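You operate a simulated robot arm through the tools that you are given. There is no shell and no other tool. Be economical: measure what you need, move in short steps, check, and stop when the job is done.

You are at the controls of a simulated two-armed robot. One attempt, no reset.

TASK
Pack the small white box and the hair tonic in the clear tub.
Fine: the floss goes in the box, lid shut; screw the grey bottle's cap on. Set down upright: grey bottle.

The check looks at the end state, three seconds after you hand in, the way a careful person would. Anything else that was tipped, shoved, dropped, spilled or broken makes it a failure. Lids that push on must go on centred and level and be pressed home; caps that screw on are set level and turned clockwise until they are tight.

THE ROBOT
Two 7-joint arms with two-finger parallel grippers on one trunk, on a base that drives. Base frame: it is fixed to the floor where the robot stands at the start and does not move with it; the origin is under the middle of the robot, x ahead of it, y to its left, z up. Units: m, rad, N and s.
The left shoulder is at the start at [0.07, 0.134, 1.301], the right one opposite. With the tool pointing down near the work surface each hand reaches from about 0.1 to 0.64 m from the robot's upright axis, wherever it stands, measured 20 degrees to its own side. Places, roughly: clear tub (21x15x8 cm) [0.5, 0.2, 1]; clear tub inside [0.5, 0.2, 1]; small white box (8x6x5 cm) [0.4, 0, 1]; small white box inside [0.4, 0, 1]; small white box lid [0.4, 0.1, 1]. Payload 1.57 kg a hand.
Tool frame (each hand has its own): the origin (TCP) lies between the finger pads and is the grasp point; the fingertips stand 0.03 m ahead of it; z points along the fingers, y is the line along which they close. Largest opening 0.08 m; finger width 0.017, thickness 0.012; the body of the gripper, 0.04 by 0.082 m, starts 0.08 m behind the TCP.
Orientation is that of the tool frame in the base frame, as [roll, pitch, yaw] about the fixed x, y, z axes, in that order (R = Rz(yaw) Ry(pitch) Rx(roll)). With the fingers straight down and closing along the base's y, the tool's x points along the base's -x, its y along +y and its z along -z.

THE INTERFACE
- The arms move only by the tool arm_command. It takes "left_series", "right_series" or both (then of equal length, played together; a hand with none holds still); each is a list of rows, each an object of numbers (a shift or turn left out is 0, a gripper value left out holds the last): "dx", "dy", "dz": the shift along the tool's x, y, z in m; "wx", "wy", "wz": the turn, a rotation vector about the tool's x, y, z in rad; "gripper": the finger opening in m, from 0 to 0.08. In form: [{"dx": .., "dy": .., "dz": .., "wx": .., "wy": .., "wz": .., "gripper": ..}, ...]. A call has 1 to 12 rows; each row is the pose to reach, as a shift and turn from the pose commanded when the call began, along the tool's axes at that moment. A row lasts 0.2 s, in which the tool goes at most 0.05 m and 0.15 rad; a call with a longer step from one row to the next is refused whole, and so is a gripper value outside its range. A pose out of reach is approached as far as the arm can. The call stops where the force on the tool passes 90 N (or 10 N more than at its start, if that is more) or the arm is blocked; 0.2 s more then pass. The fingers move at their own pace (about 0.153 m/s each) and stop on an object; they squeeze with about 32 N. The grip force told is the motor's: it shows also when the fingers shut on nothing. Time passes only in rows, and 0.2 s behind the last, so rows that repeat a pose let the fingers close. The reply holds the time, the measured pose of the TCP, the force on the tool along the base axes, the opening and the grip force, in the units named above and with some noise, with the torque about the TCP (base axes, N m) and any sound that the robot's microphone picked up.
- Cameras (640 x 400 px; columns grow to the right, rows downward): "scene" is now at [0.13, 0.0083, 1.5129]; the picture's right is [0.11, -0.99, 0.00], its down [-0.71, -0.08, -0.70] and it looks along [0.70, 0.08, -0.71] (base axes); focal length 262 px, centre (320, 200). "left" rides on the left gripper at [0.072, 0.007, -0.122] in its tool frame; the picture's right is [-0.09, 1.00, 0.00], its down [-0.84, -0.08, -0.54] and it looks along [-0.54, -0.05, 0.84] (tool axes); focal length 238 px, centre (320, 200). "right" rides on the right gripper at [0.072, -0.007, -0.122] in its tool frame; the picture's right is [0.09, 1.00, 0.00], its down [-0.84, 0.08, -0.54] and it looks along [-0.54, 0.05, 0.84] (tool axes); focal length 238 px, centre (320, 200). There is no depth. A picture from a camera that has moved, and an enlarged one, comes with that camera's place and axes in the base frame and with its lens.
- capture(camera): a new picture of that camera. No time passes.
- lift_body(by): slides the trunk up (or, below 0, down) by that many m; the arms and the scene camera ride with it, the base frame stays. It gives what a move gives, with no picture.
- drive_base(legs): drives the robot by 1 to 6 legs, each [ahead, left, turn to the left] in m, m and rad, along the robot's own axes; the way and the turn of a leg run together, so that a leg with both is an arc; at most 1.5 m and 3.142 rad a leg. The arms and the cameras ride along, it lands a little off, and it stops where it bumps. It gives what a move gives.
- pan_tilt(pan, tilt): turns the head with the scene camera to pan (to the left, within 1.501 rad either way) and tilt (down, from -0.506 to 1.204), counted from straight ahead of the robot. It gives what a move gives.
- enlarge(camera, box): a new picture of the part [left, top, right, bottom] of that camera's present view, enlarged. No time passes.
- close_job(): hands the job in; it is judged then, once.

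Go step by step. Nothing tells you exact positions but the pictures and the camera data: compare them with the known pose of the tool, close in by small moves and look again before you grip or let go. The budget is 120 turns and 108 pictures, counting those below and the enlarged ones. Unless the task says otherwise, let go and move clear before handing in, and close with one line.

The tools are called after "Request:" by a JSON object that holds its "fn" and its "kwargs". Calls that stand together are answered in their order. arm_command: Moves the arms, as the interface text tells. Its arguments: {"type":"object","properties":{"left_series":{"type":"array","items":{"type":"object","properties":{"dx":{"type":"number"},"dy":{"type":"number"},"dz":{"type":"number"},"wx":{"type":"number"},"wy":{"type":"number"},"wz":{"type":"number"},"gripper":{"type":"number"}}}},"right_series":{"type":"array","items":{"type":"object","properties":{"dx":{"type":"number"},"dy":{"type":"number"},"dz":{"type":"number"},"wx":{"type":"number"},"wy":{"type":"number"},"wz":{"type":"number"},"gripper":{"type":"number"}}}}},"required":[]} The other tools are called the same way: lift_body (by) slides the trunk up or down; drive_base (legs) drives the base; pan_tilt (pan, tilt) turns the head that bears the scene camera; capture (camera) takes a picture; enlarge (camera, box) takes an enlarged picture of a part of a camera's view; close_job () hands the job in.

At the start:

```text
clock: 0.0
left_eef_pos: [0.4073, 0.2181, 1.312]
left_tool_rot: [3.141, -0.001, -3.139]
left_ft_force: [1.0, 0.2, 0.4]
left_ft_torque: [0.03, -0.02, -0.02]
left_gripper_width: 0.08
left_finger_force: 0.1
right_eef_pos: [0.321, -0.0724, 1.3183]
right_tool_rot: [-3.141, 0.001, 3.14]
right_ft_force: [-0.8, -0.3, -0.2]
right_ft_torque: [-0.01, 0.03, -0.03]
right_gripper_width: 0.08
right_finger_force: 0.1
trunk travel left (down, up): [-0.875, 0.065]
robot x, y, heading: [0.0025, 0.0016, -0.006]
head pan, tilt: [0.113, 0.794]
```

scene: 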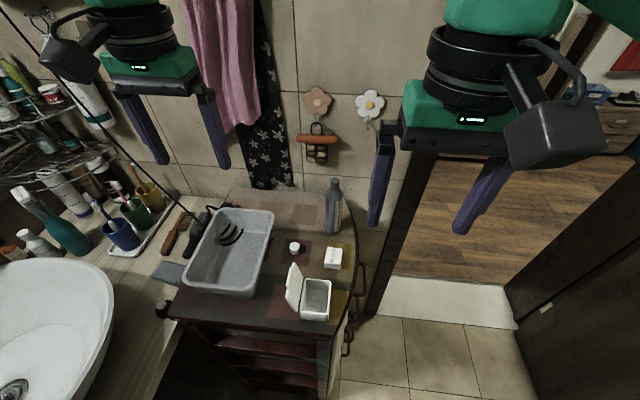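
right: 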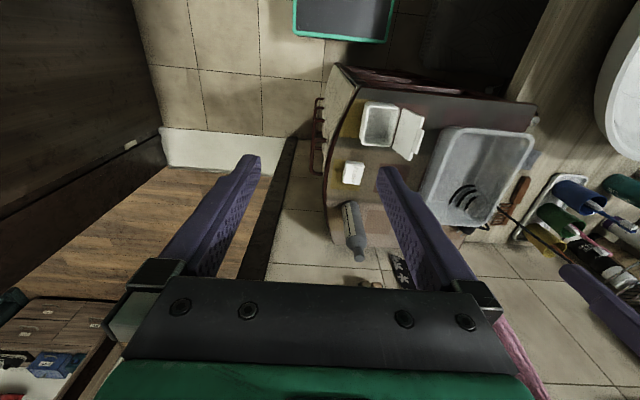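
left: 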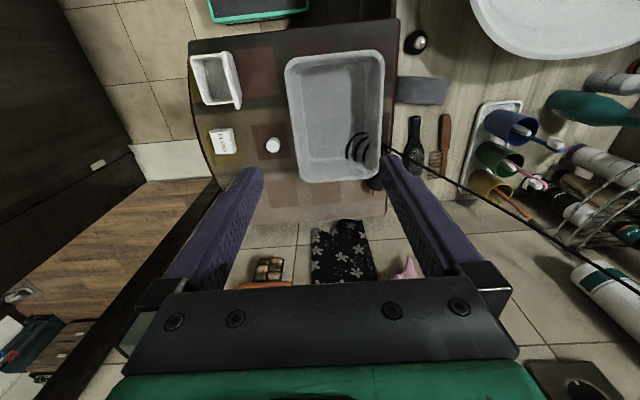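

I see the tub, an open white box with a hinged lid, a floss packet, a small white cap, and a grey bottle. I'll look closer at them first.

Request:
{"fn": "enlarge", "kwargs": {"camera": "scene", "box": [260, 170, 380, 330]}}

Request:
{"fn": "enlarge", "kwargs": {"camera": "scene", "box": [150, 190, 290, 310]}}

Request:
{"fn": "enlarge", "kwargs": {"camera": "right", "box": [310, 60, 550, 270]}}

Request:
{"fn": "enlarge", "kwargs": {"camera": "left", "box": [180, 20, 460, 220]}}

```text
2.50 times, centred on (320, 250) of scene
camera zoom: at [0.13, 0.0083, 1.5129], right [0.11, -0.99, 0.0], down [-0.71, -0.08, -0.7], along [0.7, 0.08, -0.71], focal length 655 px, centre (320, 75)
```

zoom: 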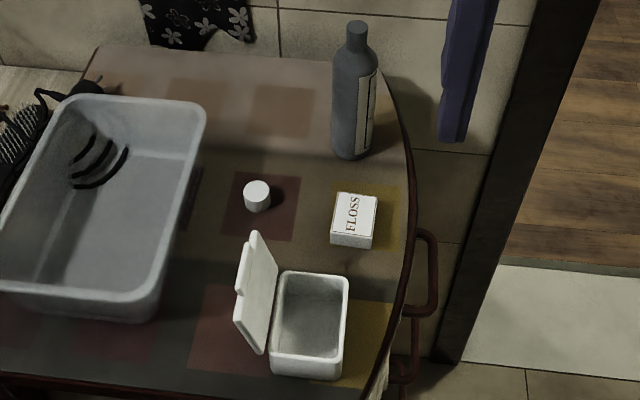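

```text
3.33 times, centred on (220, 250) of scene
camera zoom: at [0.13, 0.0083, 1.5129], right [0.11, -0.99, 0.0], down [-0.71, -0.08, -0.7], along [0.7, 0.08, -0.71], focal length 874 px, centre (653, 33)
```

zoom: 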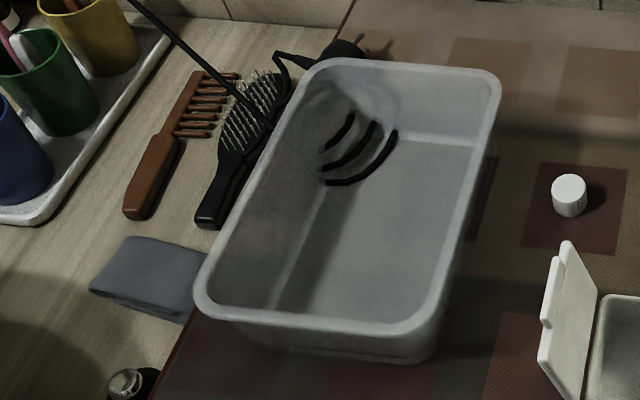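

```text
1.90 times, centred on (430, 165) of right
camera zoom: at [0.2497, -0.0803, 1.4399], right [-0.09, 1.0, 0.0], down [0.84, 0.08, 0.54], along [0.54, 0.05, -0.84], focal length 454 px, centre (110, 267)
```

zoom: 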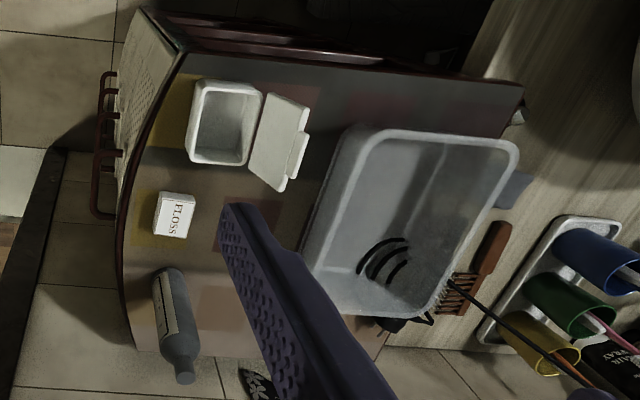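

```text
2.00 times, centred on (320, 120) of left
camera zoom: at [0.334, 0.2262, 1.4334], right [0.09, 1.0, 0.0], down [0.84, -0.08, 0.54], along [0.54, -0.05, -0.84], focal length 477 px, centre (320, 360)
```

zoom: 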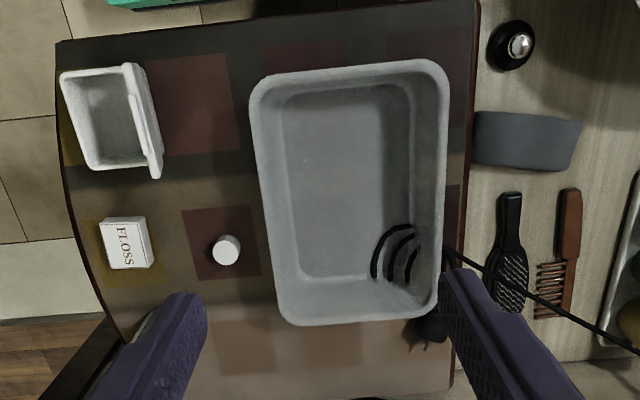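

The grey bottle has a label I want to read, and I also want to know whether another bottle is a tonic.

Request:
{"fn": "enlarge", "kwargs": {"camera": "scene", "box": [310, 170, 360, 240]}}

Request:
{"fn": "enlarge", "kwargs": {"camera": "scene", "box": [0, 60, 200, 260]}}

Request:
{"fn": "enlarge", "kwargs": {"camera": "left", "box": [480, 60, 640, 300]}}

Request:
{"fn": "enlarge", "kwargs": {"camera": "right", "box": [330, 190, 390, 270]}}

```text
5.71 times, centred on (335, 205) of scene
camera zoom: at [0.13, 0.0083, 1.5129], right [0.11, -0.99, 0.0], down [-0.71, -0.08, -0.7], along [0.7, 0.08, -0.71], focal length 1498 px, centre (234, 171)
```

zoom: 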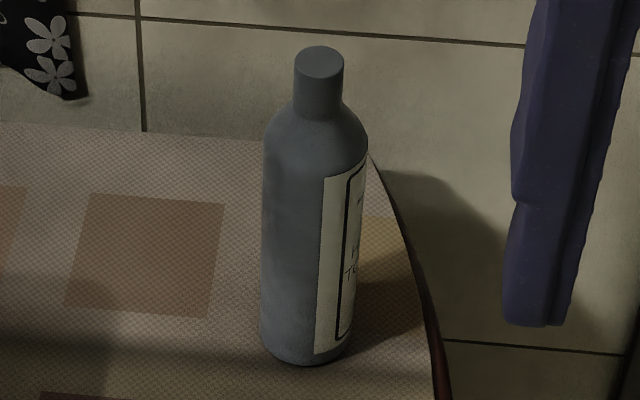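

```text
2.00 times, centred on (100, 160) of scene
camera zoom: at [0.13, 0.0083, 1.5129], right [0.11, -0.99, 0.0], down [-0.71, -0.08, -0.7], along [0.7, 0.08, -0.71], focal length 524 px, centre (760, 280)
```

zoom: 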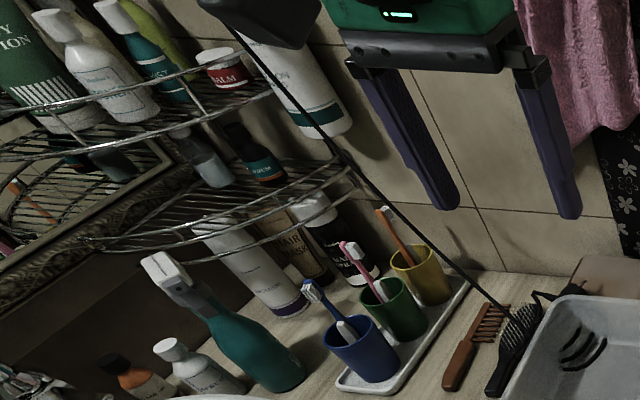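

```text
1.67 times, centred on (560, 180) of left
camera zoom: at [0.334, 0.2262, 1.4334], right [0.09, 1.0, 0.0], down [0.84, -0.08, 0.54], along [0.54, -0.05, -0.84], focal length 397 px, centre (-80, 233)
```

zoom: 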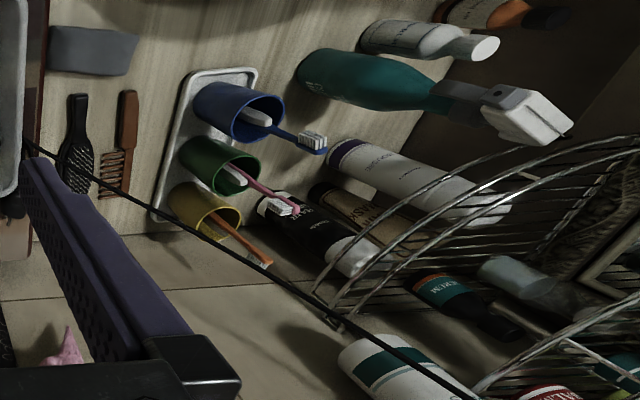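

```text
5.00 times, centred on (360, 230) of right
camera zoom: at [0.2497, -0.0803, 1.4399], right [-0.09, 1.0, 0.0], down [0.84, 0.08, 0.54], along [0.54, 0.05, -0.84], focal length 1192 px, centre (120, 50)
```

zoom: 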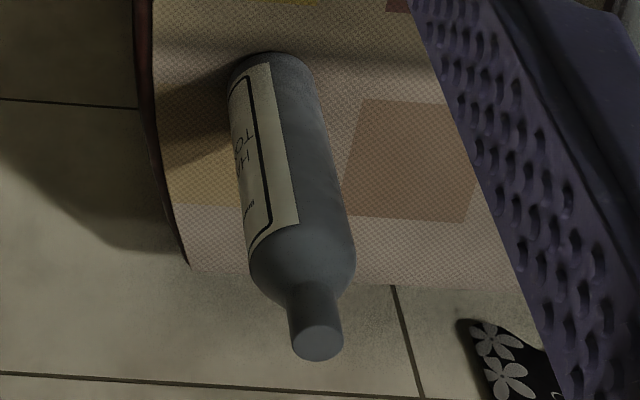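

The grey bottle is labelled HAIR TONIC, so it gets capped and then goes upright into the tub. From two views I put the floss at about (0.48, 0.015), the cap at (0.505, 0.115), the bottle at (0.577, 0.024) and the box at (0.367, 0.043), with the table top near z 0.945. I'll bring the left hand in for a closer look.

Request:
{"fn": "arm_command", "kwargs": {"left_series": [{"dx": -0.012, "dy": -0.017, "dz": 0.035}, {"dx": -0.025, "dy": -0.034, "dz": 0.07}, {"dx": -0.038, "dy": -0.05, "dz": 0.105}, {"dx": -0.05, "dy": -0.067, "dz": 0.14}, {"dx": -0.062, "dy": -0.085, "dz": 0.175}, {"dx": -0.075, "dy": -0.103, "dz": 0.2}]}}

Request:
{"fn": "capture", "kwargs": {"camera": "left"}}

Request:
{"fn": "capture", "kwargs": {"camera": "scene"}}

```text
clock: 1.4
left_eef_pos: [0.4819, 0.1156, 1.1114]
left_tool_rot: [-3.14, 0.0, -3.139]
left_ft_force: [-0.4, -0.4, -0.1]
left_ft_torque: [0.0, -0.02, 0.0]
left_gripper_width: 0.0801
left_finger_force: 0.1
right_eef_pos: [0.3229, -0.0738, 1.3173]
right_tool_rot: [3.141, 0.0, 3.141]
right_ft_force: [0.7, 0.0, 0.4]
right_ft_torque: [0.02, 0.04, 0.0]
right_gripper_width: 0.0796
right_finger_force: 0.0
trunk travel left (down, up): [-0.875, 0.065]
robot x, y, heading: [0.0009, 0.001, -0.003]
head pan, tilt: [0.113, 0.794]
```

```text
96 pictures are left
camera left: at [0.4099, 0.1238, 1.2335], right [0.09, 1.0, 0.0], down [0.84, -0.08, 0.54], along [0.54, -0.05, -0.84], focal length 238 px, centre (320, 200)
```

left: 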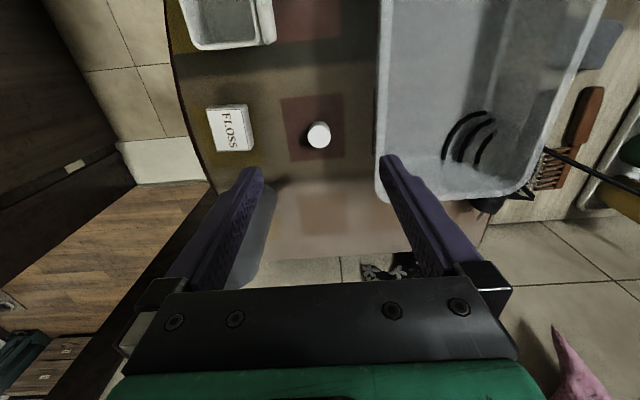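

```text
95 pictures are left
camera scene: at [0.1321, 0.0084, 1.5127], right [0.11, -0.99, 0.0], down [-0.71, -0.08, -0.7], along [0.7, 0.08, -0.71], focal length 262 px, centre (320, 200)
```

scene: 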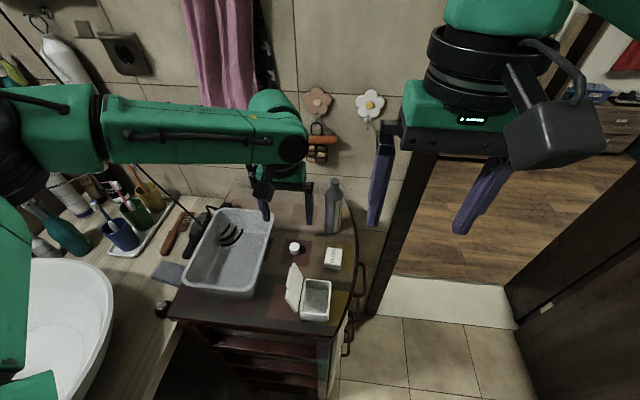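

The cap lies almost under the left hand, about 1 cm ahead. I'll narrow the fingers and come down to look again.

Request:
{"fn": "arm_command", "kwargs": {"left_series": [{"dx": -0.005, "dz": 0.04, "gripper": 0.05}, {"dx": -0.0105, "dz": 0.075, "gripper": 0.05}, {"dx": -0.0105, "dz": 0.075, "gripper": 0.05}]}}

Request:
{"fn": "capture", "kwargs": {"camera": "left"}}

Request:
{"fn": "enlarge", "kwargs": {"camera": "scene", "box": [240, 170, 360, 330]}}

```text
clock: 2.2
left_eef_pos: [0.478, 0.1295, 1.0462]
left_tool_rot: [-3.14, 0.001, -3.141]
left_ft_force: [-0.9, 1.1, 0.4]
left_ft_torque: [-0.01, -0.04, 0.01]
left_gripper_width: 0.05
left_finger_force: 0.1
left hand out of reach, approached as far as the arm can: row 1, 2, 3
right_eef_pos: [0.3203, -0.0734, 1.3178]
right_tool_rot: [3.141, 0.0, 3.141]
right_ft_force: [0.0, 0.3, -0.4]
right_ft_torque: [0.03, -0.02, 0.02]
right_gripper_width: 0.0799
right_finger_force: 0.1
trunk travel left (down, up): [-0.875, 0.065]
robot x, y, heading: [-0.0003, 0.0031, -0.004]
head pan, tilt: [0.113, 0.794]
```

```text
94 pictures are left
camera left: at [0.4053, 0.1363, 1.168], right [0.09, 1.0, 0.0], down [0.84, -0.08, 0.54], along [0.54, -0.05, -0.84], focal length 238 px, centre (320, 200)
```

left: 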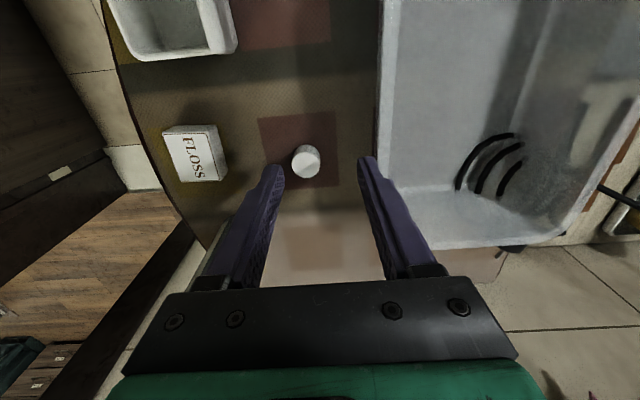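

```text
2.50 times, centred on (300, 250) of scene
camera zoom: at [0.1292, 0.008, 1.513], right [0.11, -0.99, 0.0], down [-0.71, -0.08, -0.7], along [0.7, 0.08, -0.71], focal length 655 px, centre (370, 75)
```

zoom: 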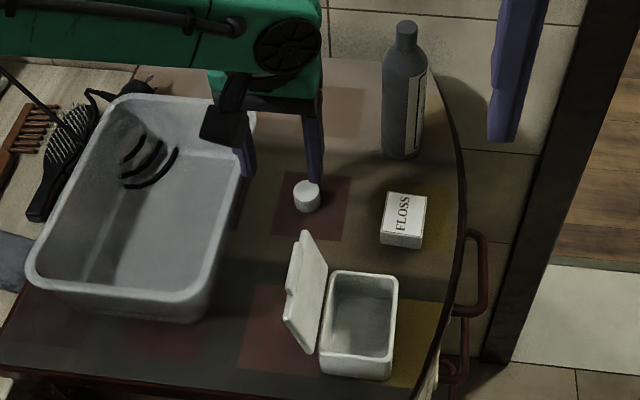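

The left arm can't reach further inward from where the robot stands. I'll raise the hand and drive 0.15 m to the right.

Request:
{"fn": "arm_command", "kwargs": {"left_series": [{"dz": -0.05}, {"dz": -0.1}, {"dz": -0.12}]}}

Request:
{"fn": "drive_base", "kwargs": {"legs": [[0, -0.15, 0]]}}

Request:
{"fn": "capture", "kwargs": {"camera": "left"}}

Request:
{"fn": "capture", "kwargs": {"camera": "right"}}

Request:
{"fn": "capture", "kwargs": {"camera": "scene"}}

```text
clock: 3.0
left_eef_pos: [0.4789, 0.1294, 1.1652]
left_tool_rot: [3.14, 0.0, -3.14]
left_ft_force: [0.1, 0.1, -0.7]
left_ft_torque: [0.01, 0.01, 0.02]
left_gripper_width: 0.05
left_finger_force: 0.0
right_eef_pos: [0.3233, -0.0733, 1.3177]
right_tool_rot: [3.14, -0.002, -3.141]
right_ft_force: [0.8, 0.1, -0.1]
right_ft_torque: [0.0, -0.04, 0.02]
right_gripper_width: 0.0799
right_finger_force: 0.0
trunk travel left (down, up): [-0.875, 0.065]
robot x, y, heading: [0.0026, -0.0031, -0.002]
head pan, tilt: [0.113, 0.794]
```

```text
clock: 4.4
left_eef_pos: [0.4789, -0.0182, 1.1633]
left_tool_rot: [-3.137, 0.0, -3.141]
left_ft_force: [0.2, 0.6, 0.2]
left_ft_torque: [-0.01, 0.0, 0.01]
left_gripper_width: 0.05
left_finger_force: 0.2
right_eef_pos: [0.3205, -0.2191, 1.3179]
right_tool_rot: [-3.139, -0.001, 3.14]
right_ft_force: [0.2, 0.5, 0.5]
right_ft_torque: [-0.03, 0.01, 0.0]
right_gripper_width: 0.0797
right_finger_force: 0.0
trunk travel left (down, up): [-0.875, 0.065]
robot x, y, heading: [-0.0001, -0.1474, -0.004]
head pan, tilt: [0.113, 0.794]
```

```text
92 pictures are left
camera left: at [0.4064, -0.0116, 1.2858], right [0.09, 1.0, 0.0], down [0.84, -0.08, 0.54], along [0.54, -0.05, -0.84], focal length 238 px, centre (320, 200)
```

left: 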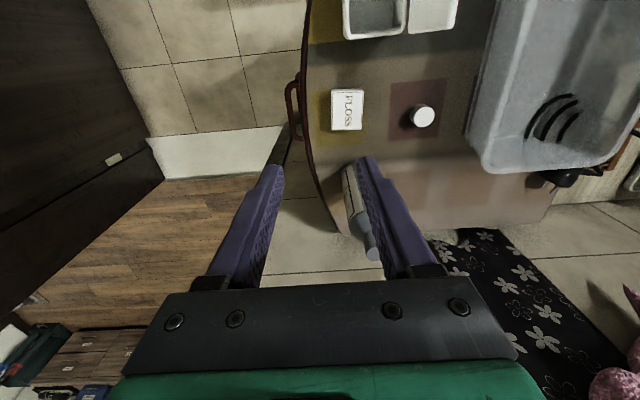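

```text
91 pictures are left
camera right: at [0.2493, -0.2263, 1.4401], right [-0.09, 1.0, 0.0], down [0.84, 0.08, 0.54], along [0.54, 0.05, -0.84], focal length 238 px, centre (320, 200)
```

right: 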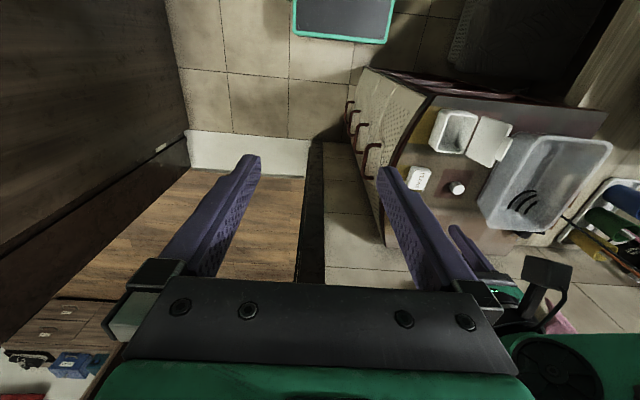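

```text
90 pictures are left
camera scene: at [0.1299, -0.1373, 1.5128], right [0.11, -0.99, 0.0], down [-0.71, -0.08, -0.7], along [0.7, 0.08, -0.71], focal length 262 px, centre (320, 200)
```

scene: 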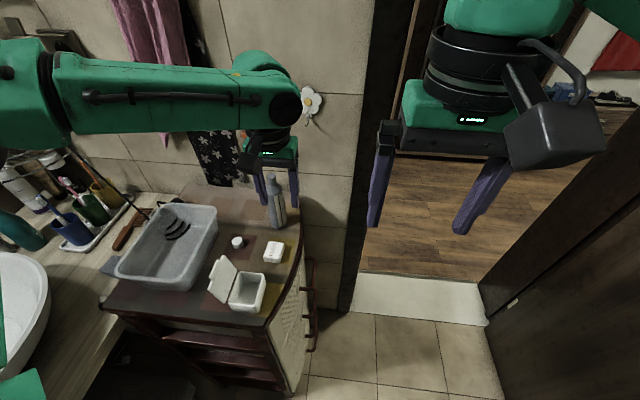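

The left hand is now near the floss at about (0.477, 0.0165). I'll turn it a quarter so it closes along x, and come down above the floss.

Request:
{"fn": "arm_command", "kwargs": {"left_series": [{"wz": -0.145, "gripper": 0.07}, {"wz": -0.29, "dy": 0.01}, {"wz": -0.435, "dy": 0.02}, {"wz": -0.58, "dy": 0.0345}, {"wz": -0.725, "dy": 0.0345}, {"wz": -0.87, "dy": 0.0345}, {"wz": -1.015, "dy": 0.0345, "dx": 0.002}, {"wz": -1.16, "dy": 0.0345, "dx": 0.002}, {"wz": -1.305, "dy": 0.0345, "dx": 0.002}, {"wz": -1.45, "dy": 0.0345, "dx": 0.002, "dz": 0.03}, {"wz": -1.57, "dy": 0.0345, "dx": 0.002, "dz": 0.06}, {"wz": -1.57, "dy": 0.0345, "dx": 0.002, "dz": 0.083}]}}

Request:
{"fn": "capture", "kwargs": {"camera": "left"}}

```text
clock: 7.0
left_eef_pos: [0.4765, 0.014, 1.0816]
left_tool_rot: [3.141, 0.001, -1.571]
left_ft_force: [-0.1, -0.5, -0.4]
left_ft_torque: [0.0, -0.02, -0.01]
left_gripper_width: 0.0701
left_finger_force: 0.1
right_eef_pos: [0.3209, -0.2229, 1.3182]
right_tool_rot: [3.141, -0.001, 3.14]
right_ft_force: [0.5, 1.2, 0.2]
right_ft_torque: [-0.02, 0.0, 0.0]
right_gripper_width: 0.0799
right_finger_force: 0.1
trunk travel left (down, up): [-0.875, 0.065]
robot x, y, heading: [0.0022, -0.149, 0.001]
head pan, tilt: [0.113, 0.794]
```

```text
89 pictures are left
camera left: at [0.4698, -0.0585, 1.2041], right [-1.0, 0.09, 0.0], down [0.08, 0.84, 0.54], along [0.05, 0.54, -0.84], focal length 238 px, centre (320, 200)
```

left: 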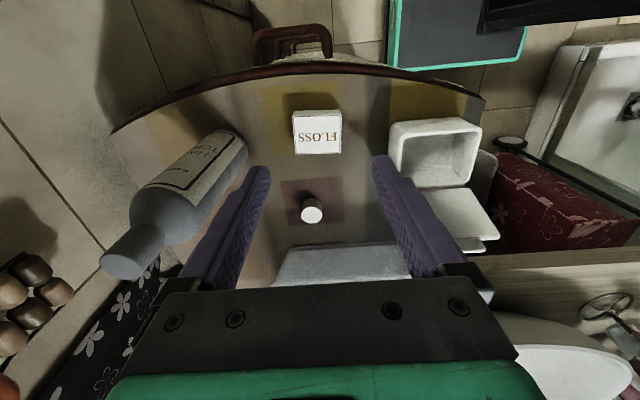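

Request:
{"fn": "enlarge", "kwargs": {"camera": "left", "box": [270, 80, 370, 180]}}

Request:
{"fn": "enlarge", "kwargs": {"camera": "left", "box": [370, 100, 510, 260]}}

```text
4.00 times, centred on (320, 130) of left
camera zoom: at [0.4698, -0.0585, 1.2041], right [-1.0, 0.09, 0.0], down [0.08, 0.84, 0.54], along [0.05, 0.54, -0.84], focal length 953 px, centre (320, 480)
```

zoom: 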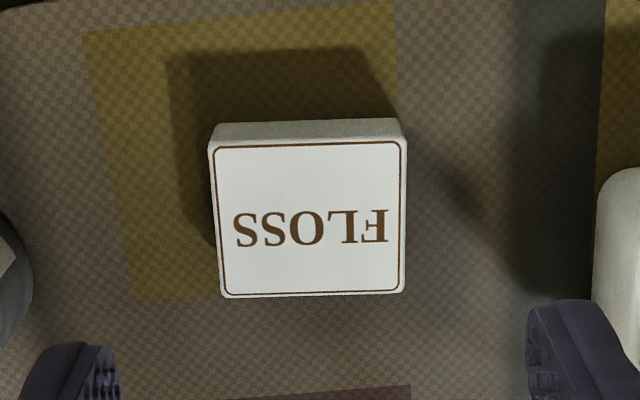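

```text
2.50 times, centred on (440, 180) of left
camera zoom: at [0.4698, -0.0585, 1.2041], right [-1.0, 0.09, 0.0], down [0.08, 0.84, 0.54], along [0.05, 0.54, -0.84], focal length 596 px, centre (20, 250)
```

zoom: 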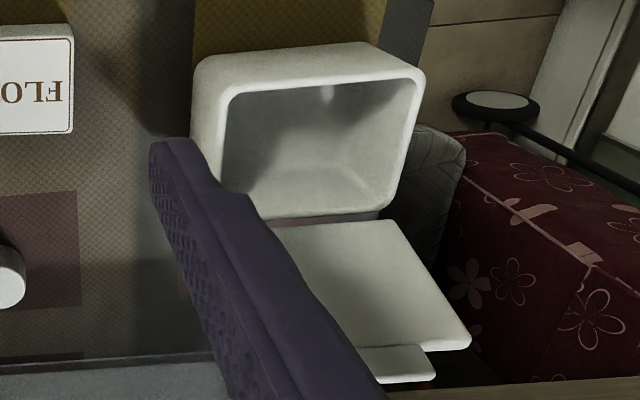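

The floss measures about 4.7 cm in x, 3.9 in y and 2.5 high. To fit the fingers in the box I'll grip its short side, closing along y, and turn it a quarter over the box. First I turn back and descend.

Request:
{"fn": "arm_command", "kwargs": {"left_series": [{"wz": 0.145}, {"wz": 0.29}, {"wz": 0.435}, {"wz": 0.58}, {"wz": 0.725, "dx": -0.0015, "dy": -0.0025}, {"wz": 0.87, "dx": -0.0015, "dy": -0.0025}, {"wz": 1.015, "dx": -0.0015, "dy": -0.0025}, {"wz": 1.16, "dx": -0.0015, "dy": -0.0025, "dz": 0.01}, {"wz": 1.305, "dx": -0.0015, "dy": -0.0025, "dz": 0.025}, {"wz": 1.45, "dx": -0.0015, "dy": -0.0025, "dz": 0.04}, {"wz": 1.57, "dx": -0.0015, "dy": -0.0025, "dz": 0.06}, {"wz": 1.57, "dx": -0.0015, "dy": -0.0025, "dz": 0.08}]}}

Request:
{"fn": "capture", "kwargs": {"camera": "left"}}

```text
clock: 9.6
left_eef_pos: [0.4781, 0.0142, 1.0013]
left_tool_rot: [-3.139, 0.004, -3.141]
left_ft_force: [-0.1, 1.2, -0.8]
left_ft_torque: [0.01, -0.03, 0.0]
left_gripper_width: 0.0701
left_finger_force: 0.1
right_eef_pos: [0.3215, -0.2223, 1.319]
right_tool_rot: [-3.141, 0.0, 3.139]
right_ft_force: [0.3, -1.1, 0.8]
right_ft_torque: [-0.01, 0.02, 0.05]
right_gripper_width: 0.0798
right_finger_force: 0.1
trunk travel left (down, up): [-0.875, 0.065]
robot x, y, heading: [0.0004, -0.1495, -0.001]
head pan, tilt: [0.113, 0.794]
```

```text
86 pictures are left
camera left: at [0.4053, 0.0206, 1.1233], right [0.09, 1.0, 0.0], down [0.84, -0.08, 0.54], along [0.54, -0.05, -0.84], focal length 238 px, centre (320, 200)
```

left: 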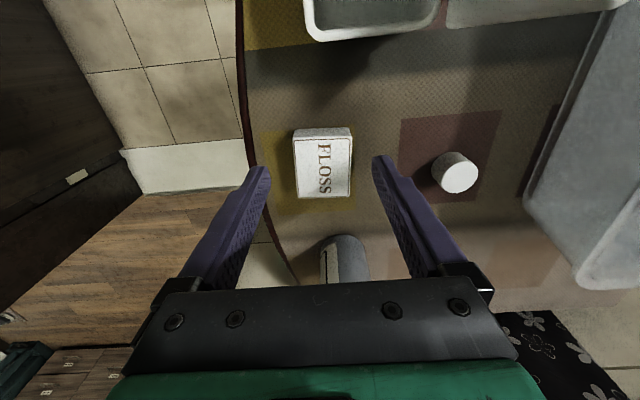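

The fingertips are level with the top of the floss and centred on it. I'll go down 14 mm and grip.

Request:
{"fn": "arm_command", "kwargs": {"left_series": [{"dz": 0.014, "dy": 0.002}, {"dz": 0.014, "dy": 0.002, "gripper": 0.03}, {"dz": 0.014, "dy": 0.002, "gripper": 0.03}, {"dz": 0.014, "dy": 0.002, "gripper": 0.03}]}}

Request:
{"fn": "arm_command", "kwargs": {"left_series": [{"dz": -0.03}, {"dz": -0.07}, {"dz": -0.11}]}}

Request:
{"fn": "capture", "kwargs": {"camera": "left"}}

```text
clock: 10.6
left_eef_pos: [0.4745, 0.0185, 0.9918]
left_tool_rot: [3.141, 0.002, -3.141]
left_ft_force: [-0.3, -0.5, 1.5]
left_ft_torque: [-0.02, -0.08, -0.09]
left_gripper_width: 0.0391
left_finger_force: 32.4
left hand out of reach, approached as far as the arm can: row 1, 2, 3, 4
right_eef_pos: [0.3213, -0.224, 1.3173]
right_tool_rot: [3.141, -0.001, 3.14]
right_ft_force: [-0.2, -0.6, 0.0]
right_ft_torque: [-0.02, 0.01, -0.03]
right_gripper_width: 0.0799
right_finger_force: 0.2
trunk travel left (down, up): [-0.875, 0.065]
robot x, y, heading: [-0.0011, -0.1506, -0.002]
head pan, tilt: [0.113, 0.794]
```

```text
clock: 11.4
left_eef_pos: [0.4731, 0.0216, 1.1018]
left_tool_rot: [-3.141, 0.001, -3.142]
left_ft_force: [-1.1, -0.4, 0.0]
left_ft_torque: [-0.01, -0.01, -0.07]
left_gripper_width: 0.0389
left_finger_force: 31.8
right_eef_pos: [0.3188, -0.2238, 1.3181]
right_tool_rot: [-3.141, 0.0, 3.139]
right_ft_force: [0.2, -1.2, -0.2]
right_ft_torque: [0.01, 0.0, -0.02]
right_gripper_width: 0.0798
right_finger_force: 0.0
trunk travel left (down, up): [-0.875, 0.065]
robot x, y, heading: [0.0002, -0.1495, -0.001]
head pan, tilt: [0.113, 0.794]
```

```text
85 pictures are left
camera left: at [0.3999, 0.0288, 1.2245], right [0.09, 1.0, 0.0], down [0.84, -0.08, 0.54], along [0.54, -0.05, -0.84], focal length 238 px, centre (320, 200)
```

left: 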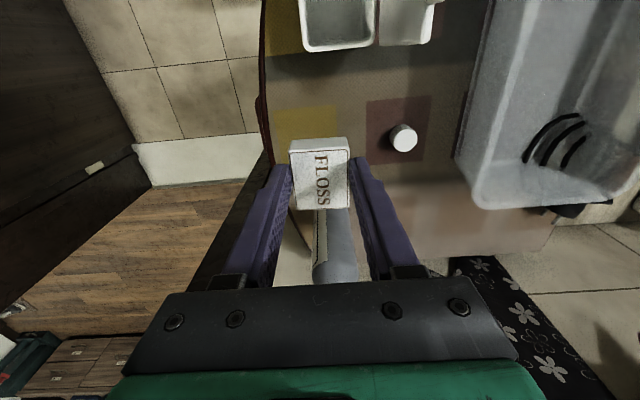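

The floss is held squarely. The arm nears its reach limit when low, so I'll raise the hand, lower the trunk for more reach, and then turn and go over the box.

Request:
{"fn": "arm_command", "kwargs": {"left_series": [{"dz": -0.04}, {"dz": -0.08}, {"dz": -0.12}], "right_series": [{"dz": 0}, {"dz": 0}, {"dz": 0}]}}

Request:
{"fn": "lift_body", "kwargs": {"by": -0.12}}

Request:
{"fn": "arm_command", "kwargs": {"left_series": [{"wz": -0.145, "dx": 0.02}, {"wz": -0.29, "dx": 0.04}, {"wz": -0.435, "dx": 0.06}, {"wz": -0.58, "dx": 0.08, "dy": 0.01}, {"wz": -0.725, "dx": 0.1, "dy": 0.02}, {"wz": -0.87, "dx": 0.105, "dy": 0.02}, {"wz": -1.015, "dx": 0.105, "dy": 0.02}, {"wz": -1.16, "dx": 0.105, "dy": 0.02}, {"wz": -1.305, "dx": 0.105, "dy": 0.02}, {"wz": -1.45, "dx": 0.105, "dy": 0.02}, {"wz": -1.57, "dx": 0.105, "dy": 0.02}]}}

Request:
{"fn": "capture", "kwargs": {"camera": "left"}}

```text
clock: 12.2
left_eef_pos: [0.4739, 0.0217, 1.2231]
left_tool_rot: [3.141, -0.001, 3.141]
left_ft_force: [1.0, 0.1, -0.9]
left_ft_torque: [0.01, 0.03, 0.02]
left_gripper_width: 0.0387
left_finger_force: 32.0
right_eef_pos: [0.3208, -0.2232, 1.3181]
right_tool_rot: [3.141, -0.002, 3.14]
right_ft_force: [-0.1, -0.2, 0.1]
right_ft_torque: [-0.01, -0.03, 0.02]
right_gripper_width: 0.0802
right_finger_force: 0.1
trunk travel left (down, up): [-0.875, 0.065]
robot x, y, heading: [-0.0003, -0.1481, -0.005]
head pan, tilt: [0.113, 0.794]
```

```text
clock: 13.7
left_eef_pos: [0.4741, 0.0228, 1.1017]
left_tool_rot: [-3.14, 0.0, 3.141]
left_ft_force: [0.4, -0.2, 0.4]
left_ft_torque: [-0.02, 0.02, 0.02]
left_gripper_width: 0.0389
left_finger_force: 32.0
right_eef_pos: [0.321, -0.2233, 1.1983]
right_tool_rot: [3.142, 0.0, 3.14]
right_ft_force: [-0.2, -0.1, -0.4]
right_ft_torque: [0.02, -0.03, 0.01]
right_gripper_width: 0.0801
right_finger_force: 0.2
trunk travel left (down, up): [-0.755, 0.185]
robot x, y, heading: [-0.002, -0.1474, -0.003]
head pan, tilt: [0.113, 0.794]
```

```text
clock: 16.1
left_eef_pos: [0.3686, 0.0429, 1.1025]
left_tool_rot: [-3.14, -0.001, -1.569]
left_ft_force: [-0.1, -0.3, -0.2]
left_ft_torque: [-0.01, 0.0, 0.01]
left_gripper_width: 0.0386
left_finger_force: 31.7
right_eef_pos: [0.3211, -0.2229, 1.1981]
right_tool_rot: [3.141, 0.0, 3.141]
right_ft_force: [-0.2, 0.0, 0.5]
right_ft_torque: [-0.01, 0.02, -0.03]
right_gripper_width: 0.0802
right_finger_force: 0.1
trunk travel left (down, up): [-0.755, 0.185]
robot x, y, heading: [0.0009, -0.1483, -0.006]
head pan, tilt: [0.113, 0.794]
```

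```text
84 pictures are left
camera left: at [0.3614, -0.0295, 1.2245], right [-1.0, 0.09, 0.0], down [0.08, 0.84, 0.54], along [0.05, 0.54, -0.84], focal length 238 px, centre (320, 200)
```

left: 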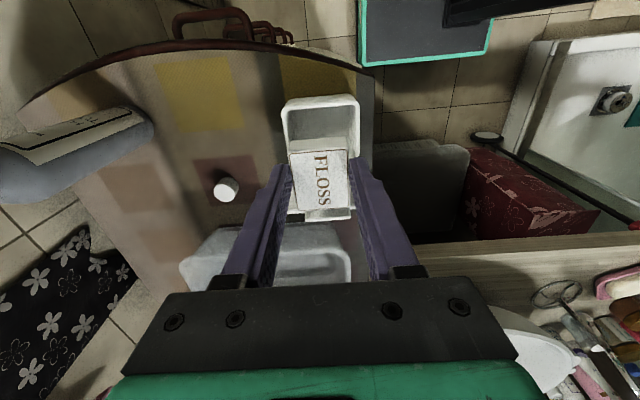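

Request:
{"fn": "enlarge", "kwargs": {"camera": "left", "box": [260, 70, 380, 240]}}

Request:
{"fn": "enlarge", "kwargs": {"camera": "scene", "box": [180, 150, 320, 320]}}

```text
2.35 times, centred on (320, 155) of left
camera zoom: at [0.3614, -0.0295, 1.2245], right [-1.0, 0.09, 0.0], down [0.08, 0.84, 0.54], along [0.05, 0.54, -0.84], focal length 561 px, centre (320, 306)
```

zoom: 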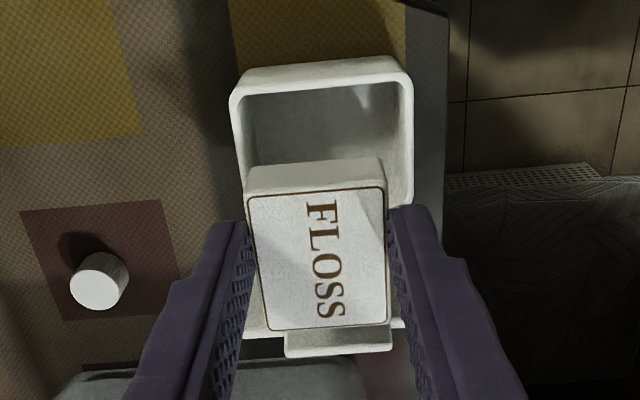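

```text
2.35 times, centred on (250, 235) of scene
camera zoom: at [0.1296, -0.1413, 1.3929], right [0.11, -0.99, 0.0], down [-0.71, -0.08, -0.7], along [0.7, 0.08, -0.71], focal length 617 px, centre (485, 118)
```

zoom: 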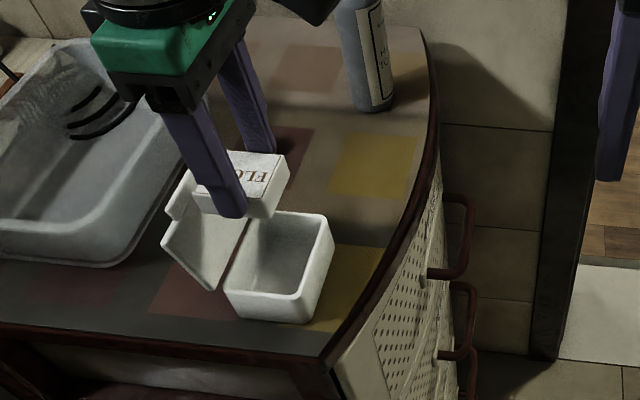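

The box centre works out to about (0.3655, 0.0455), with the rim at z ≈ 0.967. I'll shift slightly and lower until the floss is just above the rim, then look.

Request:
{"fn": "arm_command", "kwargs": {"left_series": [{"dx": -0.0026, "dy": 0.003, "dz": 0.04}, {"dx": -0.0026, "dy": 0.003, "dz": 0.075}, {"dx": -0.0026, "dy": 0.003, "dz": 0.075}]}}

Request:
{"fn": "enlarge", "kwargs": {"camera": "left", "box": [240, 40, 400, 240]}}

Request:
{"fn": "enlarge", "kwargs": {"camera": "scene", "box": [190, 160, 310, 320]}}

Request:
{"fn": "capture", "kwargs": {"camera": "right"}}

```text
clock: 16.9
left_eef_pos: [0.3639, 0.0437, 1.0312]
left_tool_rot: [-3.134, 0.0, -1.573]
left_ft_force: [0.4, 1.0, 22.7]
left_ft_torque: [0.72, 0.0, -0.02]
left_gripper_width: 0.0387
left_finger_force: 32.2
right_eef_pos: [0.3188, -0.2232, 1.1985]
right_tool_rot: [3.141, 0.001, 3.14]
right_ft_force: [-0.2, 0.2, 0.5]
right_ft_torque: [0.02, 0.03, 0.0]
right_gripper_width: 0.0798
right_finger_force: 0.0
trunk travel left (down, up): [-0.755, 0.185]
robot x, y, heading: [-0.0027, -0.1491, 0.001]
head pan, tilt: [0.113, 0.794]
```

```text
2.00 times, centred on (320, 140) of left
camera zoom: at [0.3559, -0.0281, 1.1521], right [-1.0, 0.09, -0.01], down [0.08, 0.84, 0.54], along [0.06, 0.54, -0.84], focal length 477 px, centre (320, 320)
```

zoom: 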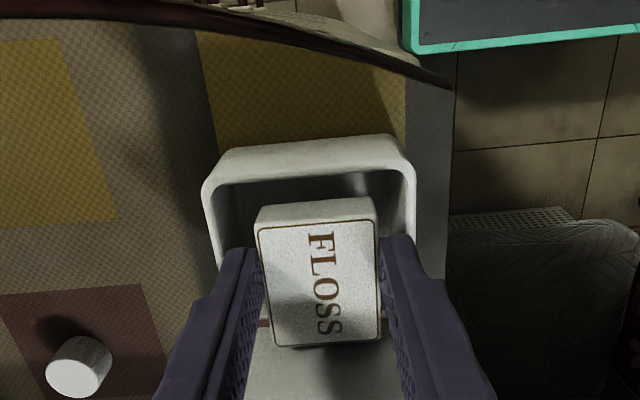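

```text
2.50 times, centred on (250, 240) of scene
camera zoom: at [0.1275, -0.1425, 1.3935], right [0.11, -0.99, 0.0], down [-0.71, -0.08, -0.7], along [0.7, 0.08, -0.71], focal length 655 px, centre (495, 100)
```

zoom: 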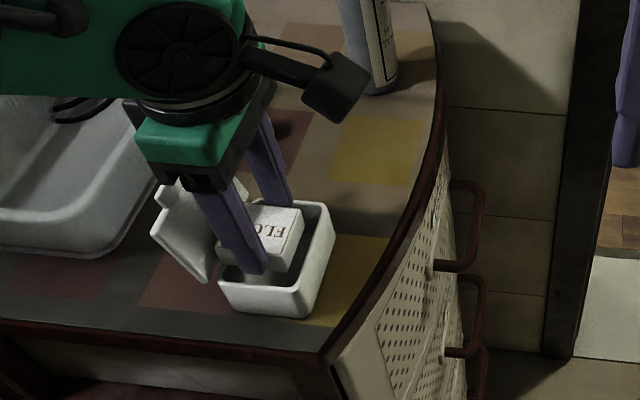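

```text
79 pictures are left
camera right: at [0.247, -0.2313, 1.3206], right [-0.09, 1.0, 0.0], down [0.84, 0.08, 0.54], along [0.54, 0.05, -0.84], focal length 238 px, centre (320, 200)
```

right: 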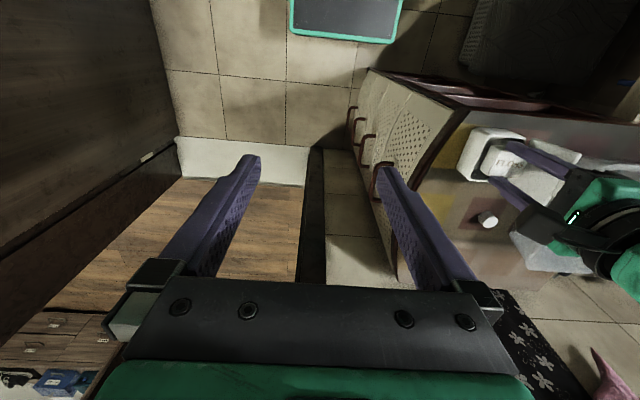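

The floss's +y edge is touching the hinge-side rim because it sits about 8 mm off-centre in the grip. I'll back off, shift 6.5 mm toward −y, and lower again.

Request:
{"fn": "arm_command", "kwargs": {"left_series": [{"dz": -0.006}, {"dz": -0.006, "dx": 0.0065, "dy": -0.001}, {"dz": 0.006, "dx": 0.0065, "dy": -0.001}, {"dz": 0.016, "dx": 0.0065, "dy": -0.001}, {"dz": 0.024, "dx": 0.0065, "dy": -0.001}]}}

Request:
{"fn": "enlarge", "kwargs": {"camera": "left", "box": [240, 40, 400, 240]}}

Request:
{"fn": "enlarge", "kwargs": {"camera": "scene", "box": [190, 160, 310, 320]}}

```text
clock: 18.1
left_eef_pos: [0.3647, 0.0384, 1.0028]
left_tool_rot: [-3.141, -0.001, -1.572]
left_ft_force: [0.4, -0.3, -0.5]
left_ft_torque: [-0.03, -0.01, -0.02]
left_gripper_width: 0.0385
left_finger_force: 32.2
right_eef_pos: [0.32, -0.2236, 1.1977]
right_tool_rot: [-3.141, 0.001, 3.139]
right_ft_force: [0.0, 0.2, 0.1]
right_ft_torque: [0.01, -0.01, 0.05]
right_gripper_width: 0.0799
right_finger_force: 0.0
trunk travel left (down, up): [-0.755, 0.185]
robot x, y, heading: [-0.0006, -0.1495, -0.001]
head pan, tilt: [0.113, 0.794]
```

```text
2.00 times, centred on (320, 140) of left
camera zoom: at [0.359, -0.0334, 1.1255], right [-1.0, 0.09, 0.0], down [0.08, 0.84, 0.54], along [0.05, 0.54, -0.84], focal length 477 px, centre (320, 320)
```

zoom: 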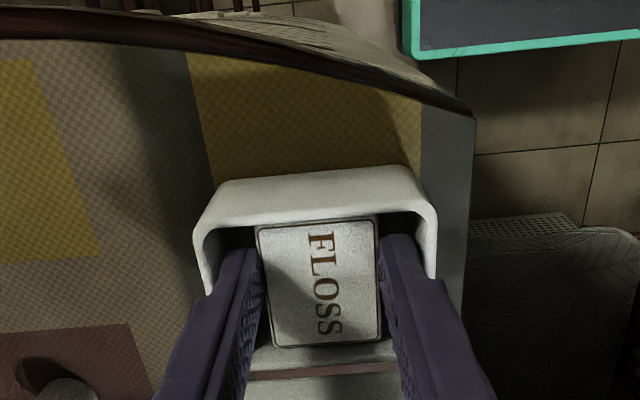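

```text
2.50 times, centred on (250, 240) of scene
camera zoom: at [0.1297, -0.1414, 1.3929], right [0.11, -0.99, 0.0], down [-0.71, -0.08, -0.7], along [0.7, 0.08, -0.71], focal length 655 px, centre (495, 100)
```

zoom: 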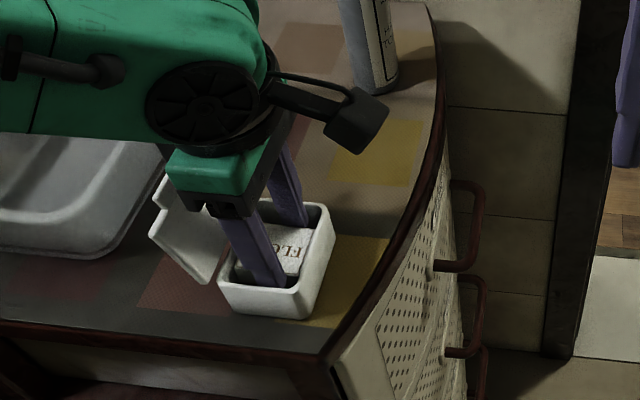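

The floss is now inside the walls, so I'll keep lowering in small steps.

Request:
{"fn": "arm_command", "kwargs": {"left_series": [{"dz": 0.006}, {"dz": 0.012}]}}

```text
clock: 18.7
left_eef_pos: [0.3662, 0.0366, 0.9948]
left_tool_rot: [-3.131, -0.001, -1.571]
left_ft_force: [-1.1, 3.0, 28.5]
left_ft_torque: [-0.35, 0.12, 0.02]
left_gripper_width: 0.0387
left_finger_force: 32.2
right_eef_pos: [0.3176, -0.2233, 1.1996]
right_tool_rot: [-3.14, 0.003, 3.138]
right_ft_force: [0.6, -0.7, 0.5]
right_ft_torque: [0.04, 0.01, 0.02]
right_gripper_width: 0.0799
right_finger_force: 0.1
trunk travel left (down, up): [-0.755, 0.185]
robot x, y, heading: [-0.0023, -0.1527, -0.002]
head pan, tilt: [0.113, 0.794]
```

There is contact at z ≈ 0.995, most likely the box floor. I'll back off 1–2 mm, open slightly and withdraw.

Request:
{"fn": "arm_command", "kwargs": {"left_series": [{"dz": 0.006}, {"dz": 0.006, "gripper": 0.046}, {"dz": 0.006, "gripper": 0.046}, {"dz": -0.03, "gripper": 0.046}, {"dz": -0.07, "gripper": 0.046}, {"dz": -0.11, "gripper": 0.046}]}}

Request:
{"fn": "enlarge", "kwargs": {"camera": "left", "box": [240, 70, 400, 240]}}

Request:
{"fn": "enlarge", "kwargs": {"camera": "scene", "box": [190, 160, 310, 320]}}

```text
clock: 20.1
left_eef_pos: [0.3678, 0.0393, 1.1023]
left_tool_rot: [3.14, 0.0, -1.573]
left_ft_force: [0.5, 0.0, -0.4]
left_ft_torque: [-0.01, -0.02, -0.01]
left_gripper_width: 0.0441
left_finger_force: 0.2
right_eef_pos: [0.3208, -0.2235, 1.1981]
right_tool_rot: [3.141, 0.003, 3.141]
right_ft_force: [-0.7, 0.6, -0.5]
right_ft_torque: [-0.02, 0.03, -0.03]
right_gripper_width: 0.0803
right_finger_force: 0.0
trunk travel left (down, up): [-0.755, 0.185]
robot x, y, heading: [-0.0003, -0.1471, -0.003]
head pan, tilt: [0.113, 0.794]
```

```text
2.35 times, centred on (320, 155) of left
camera zoom: at [0.3604, -0.0325, 1.2242], right [-1.0, 0.09, 0.0], down [0.08, 0.84, 0.54], along [0.05, 0.54, -0.84], focal length 561 px, centre (320, 306)
```

zoom: 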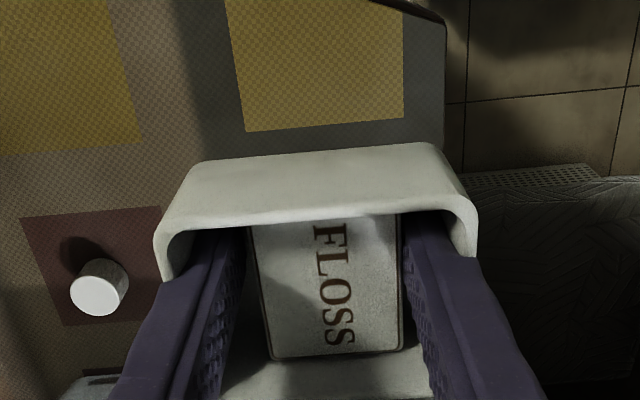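

```text
2.50 times, centred on (250, 240) of scene
camera zoom: at [0.1292, -0.1419, 1.3929], right [0.11, -0.99, 0.0], down [-0.71, -0.08, -0.7], along [0.7, 0.08, -0.71], focal length 655 px, centre (495, 100)
```

zoom: 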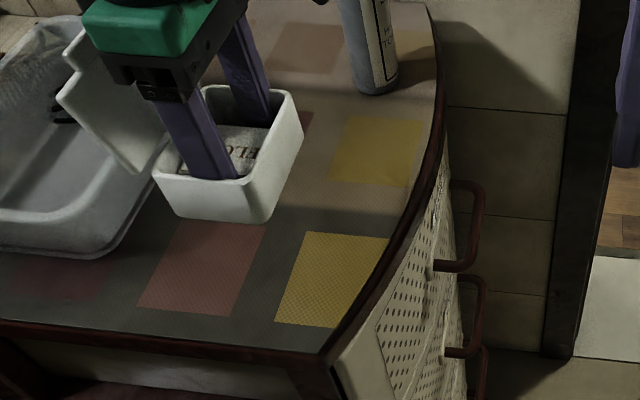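

The fingers wedged outward on the inner walls and lifted the box. I'll set it straight back down and narrow the fingers slightly so they slip out.

Request:
{"fn": "arm_command", "kwargs": {"left_series": [{"dz": 0.04}, {"dz": 0.08}, {"dz": 0.1}, {"dz": 0.108}, {"dz": 0.112}]}}

```text
clock: 21.3
left_eef_pos: [0.3682, 0.0388, 0.9894]
left_tool_rot: [3.141, 0.001, -1.574]
left_ft_force: [-0.3, -0.5, -0.8]
left_ft_torque: [-0.04, 0.02, -0.03]
left_gripper_width: 0.0443
left_finger_force: 0.1
right_eef_pos: [0.3228, -0.2231, 1.1989]
right_tool_rot: [3.141, 0.001, 3.141]
right_ft_force: [-1.2, 0.9, -0.1]
right_ft_torque: [0.0, -0.04, 0.05]
right_gripper_width: 0.0799
right_finger_force: 0.0
trunk travel left (down, up): [-0.755, 0.185]
robot x, y, heading: [0.0006, -0.1504, -0.003]
head pan, tilt: [0.113, 0.794]
```

Request:
{"fn": "arm_command", "kwargs": {"left_series": [{"dz": 0.003}, {"dz": 0.006}]}}

Request:
{"fn": "enlarge", "kwargs": {"camera": "scene", "box": [190, 160, 310, 320]}}

```text
clock: 21.9
left_eef_pos: [0.3679, 0.0383, 0.9839]
left_tool_rot: [-3.141, 0.0, -1.573]
left_ft_force: [1.4, 0.2, 1.3]
left_ft_torque: [0.03, -0.02, -0.01]
left_gripper_width: 0.0444
left_finger_force: 0.1
right_eef_pos: [0.3213, -0.2235, 1.1989]
right_tool_rot: [3.141, -0.001, 3.139]
right_ft_force: [-0.5, -0.8, -0.7]
right_ft_torque: [0.02, 0.03, 0.01]
right_gripper_width: 0.0798
right_finger_force: 0.1
trunk travel left (down, up): [-0.755, 0.185]
robot x, y, heading: [-0.0017, -0.1497, -0.004]
head pan, tilt: [0.113, 0.794]
```

```text
2.50 times, centred on (250, 240) of scene
camera zoom: at [0.1297, -0.1414, 1.3929], right [0.11, -0.99, 0.0], down [-0.71, -0.08, -0.7], along [0.7, 0.08, -0.71], focal length 655 px, centre (495, 100)
```

zoom: 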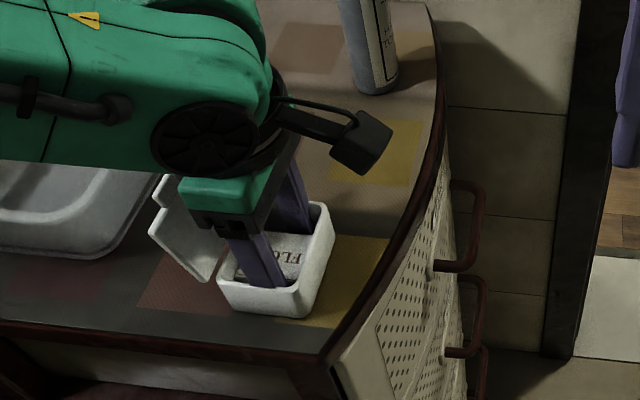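

The box is back on the table where it was. I'll narrow the fingers to about 4.1 cm and withdraw.

Request:
{"fn": "arm_command", "kwargs": {"left_series": [{"gripper": 0.0412}, {"gripper": 0.0412}, {"dz": -0.02}, {"dz": -0.04}]}}

Request:
{"fn": "enlarge", "kwargs": {"camera": "scene", "box": [190, 160, 310, 320]}}

```text
clock: 22.9
left_eef_pos: [0.3664, 0.0388, 1.0234]
left_tool_rot: [3.141, -0.001, -1.573]
left_ft_force: [0.4, -0.2, 0.0]
left_ft_torque: [0.02, -0.02, 0.0]
left_gripper_width: 0.0413
left_finger_force: 0.1
right_eef_pos: [0.3214, -0.2235, 1.1983]
right_tool_rot: [-3.141, 0.0, 3.14]
right_ft_force: [-0.3, 0.3, 0.7]
right_ft_torque: [0.05, 0.0, -0.01]
right_gripper_width: 0.0801
right_finger_force: 0.0
trunk travel left (down, up): [-0.755, 0.185]
robot x, y, heading: [0.0024, -0.1484, -0.001]
head pan, tilt: [0.113, 0.794]
```

```text
2.50 times, centred on (250, 240) of scene
camera zoom: at [0.1292, -0.1413, 1.3929], right [0.11, -0.99, 0.0], down [-0.71, -0.08, -0.7], along [0.7, 0.08, -0.71], focal length 655 px, centre (495, 100)
```

zoom: 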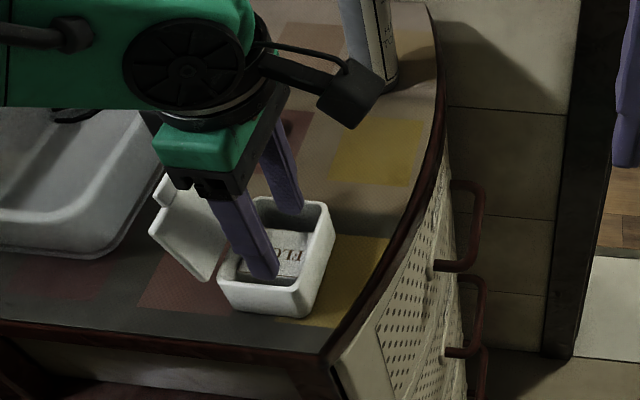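

The fingers are out and the floss lies in the box. Next I'll close the fingers, go over to the +y side of the open lid and come down behind it.

Request:
{"fn": "arm_command", "kwargs": {"left_series": [{"dz": -0.05}, {"dz": -0.1, "gripper": 0}, {"dz": -0.1, "dx": -0.045, "gripper": 0}, {"dz": -0.1, "dx": -0.091}, {"dz": -0.06, "dx": -0.091}, {"dz": -0.0266, "dx": -0.091}]}}

Request:
{"fn": "capture", "kwargs": {"camera": "left"}}

Request:
{"fn": "enlarge", "kwargs": {"camera": "scene", "box": [160, 160, 320, 320]}}

```text
clock: 24.3
left_eef_pos: [0.367, 0.1319, 1.0503]
left_tool_rot: [-3.141, -0.001, -1.572]
left_ft_force: [0.0, 0.4, -0.7]
left_ft_torque: [0.02, -0.04, 0.01]
left_gripper_width: 0.0001
left_finger_force: 21.2
right_eef_pos: [0.3209, -0.2223, 1.1985]
right_tool_rot: [3.141, 0.0, 3.141]
right_ft_force: [0.5, -0.1, 0.4]
right_ft_torque: [0.0, -0.02, 0.0]
right_gripper_width: 0.0802
right_finger_force: 0.0
trunk travel left (down, up): [-0.755, 0.185]
robot x, y, heading: [-0.0035, -0.1551, -0.006]
head pan, tilt: [0.113, 0.794]
```

```text
72 pictures are left
camera left: at [0.3606, 0.0603, 1.1727], right [-1.0, 0.09, 0.0], down [0.08, 0.84, 0.54], along [0.05, 0.54, -0.84], focal length 238 px, centre (320, 200)
```

left: 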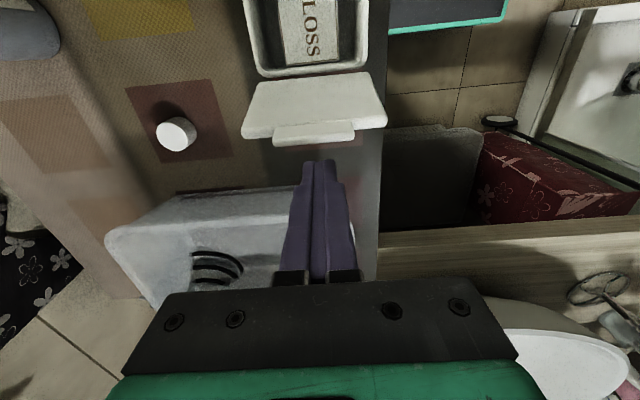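

```text
2.50 times, centred on (240, 240) of scene
camera zoom: at [0.1306, -0.1405, 1.3928], right [0.11, -0.99, 0.0], down [-0.71, -0.08, -0.7], along [0.7, 0.08, -0.71], focal length 655 px, centre (520, 100)
```

zoom: 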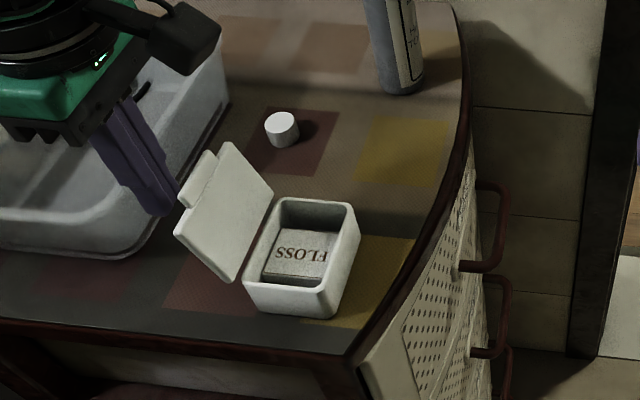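

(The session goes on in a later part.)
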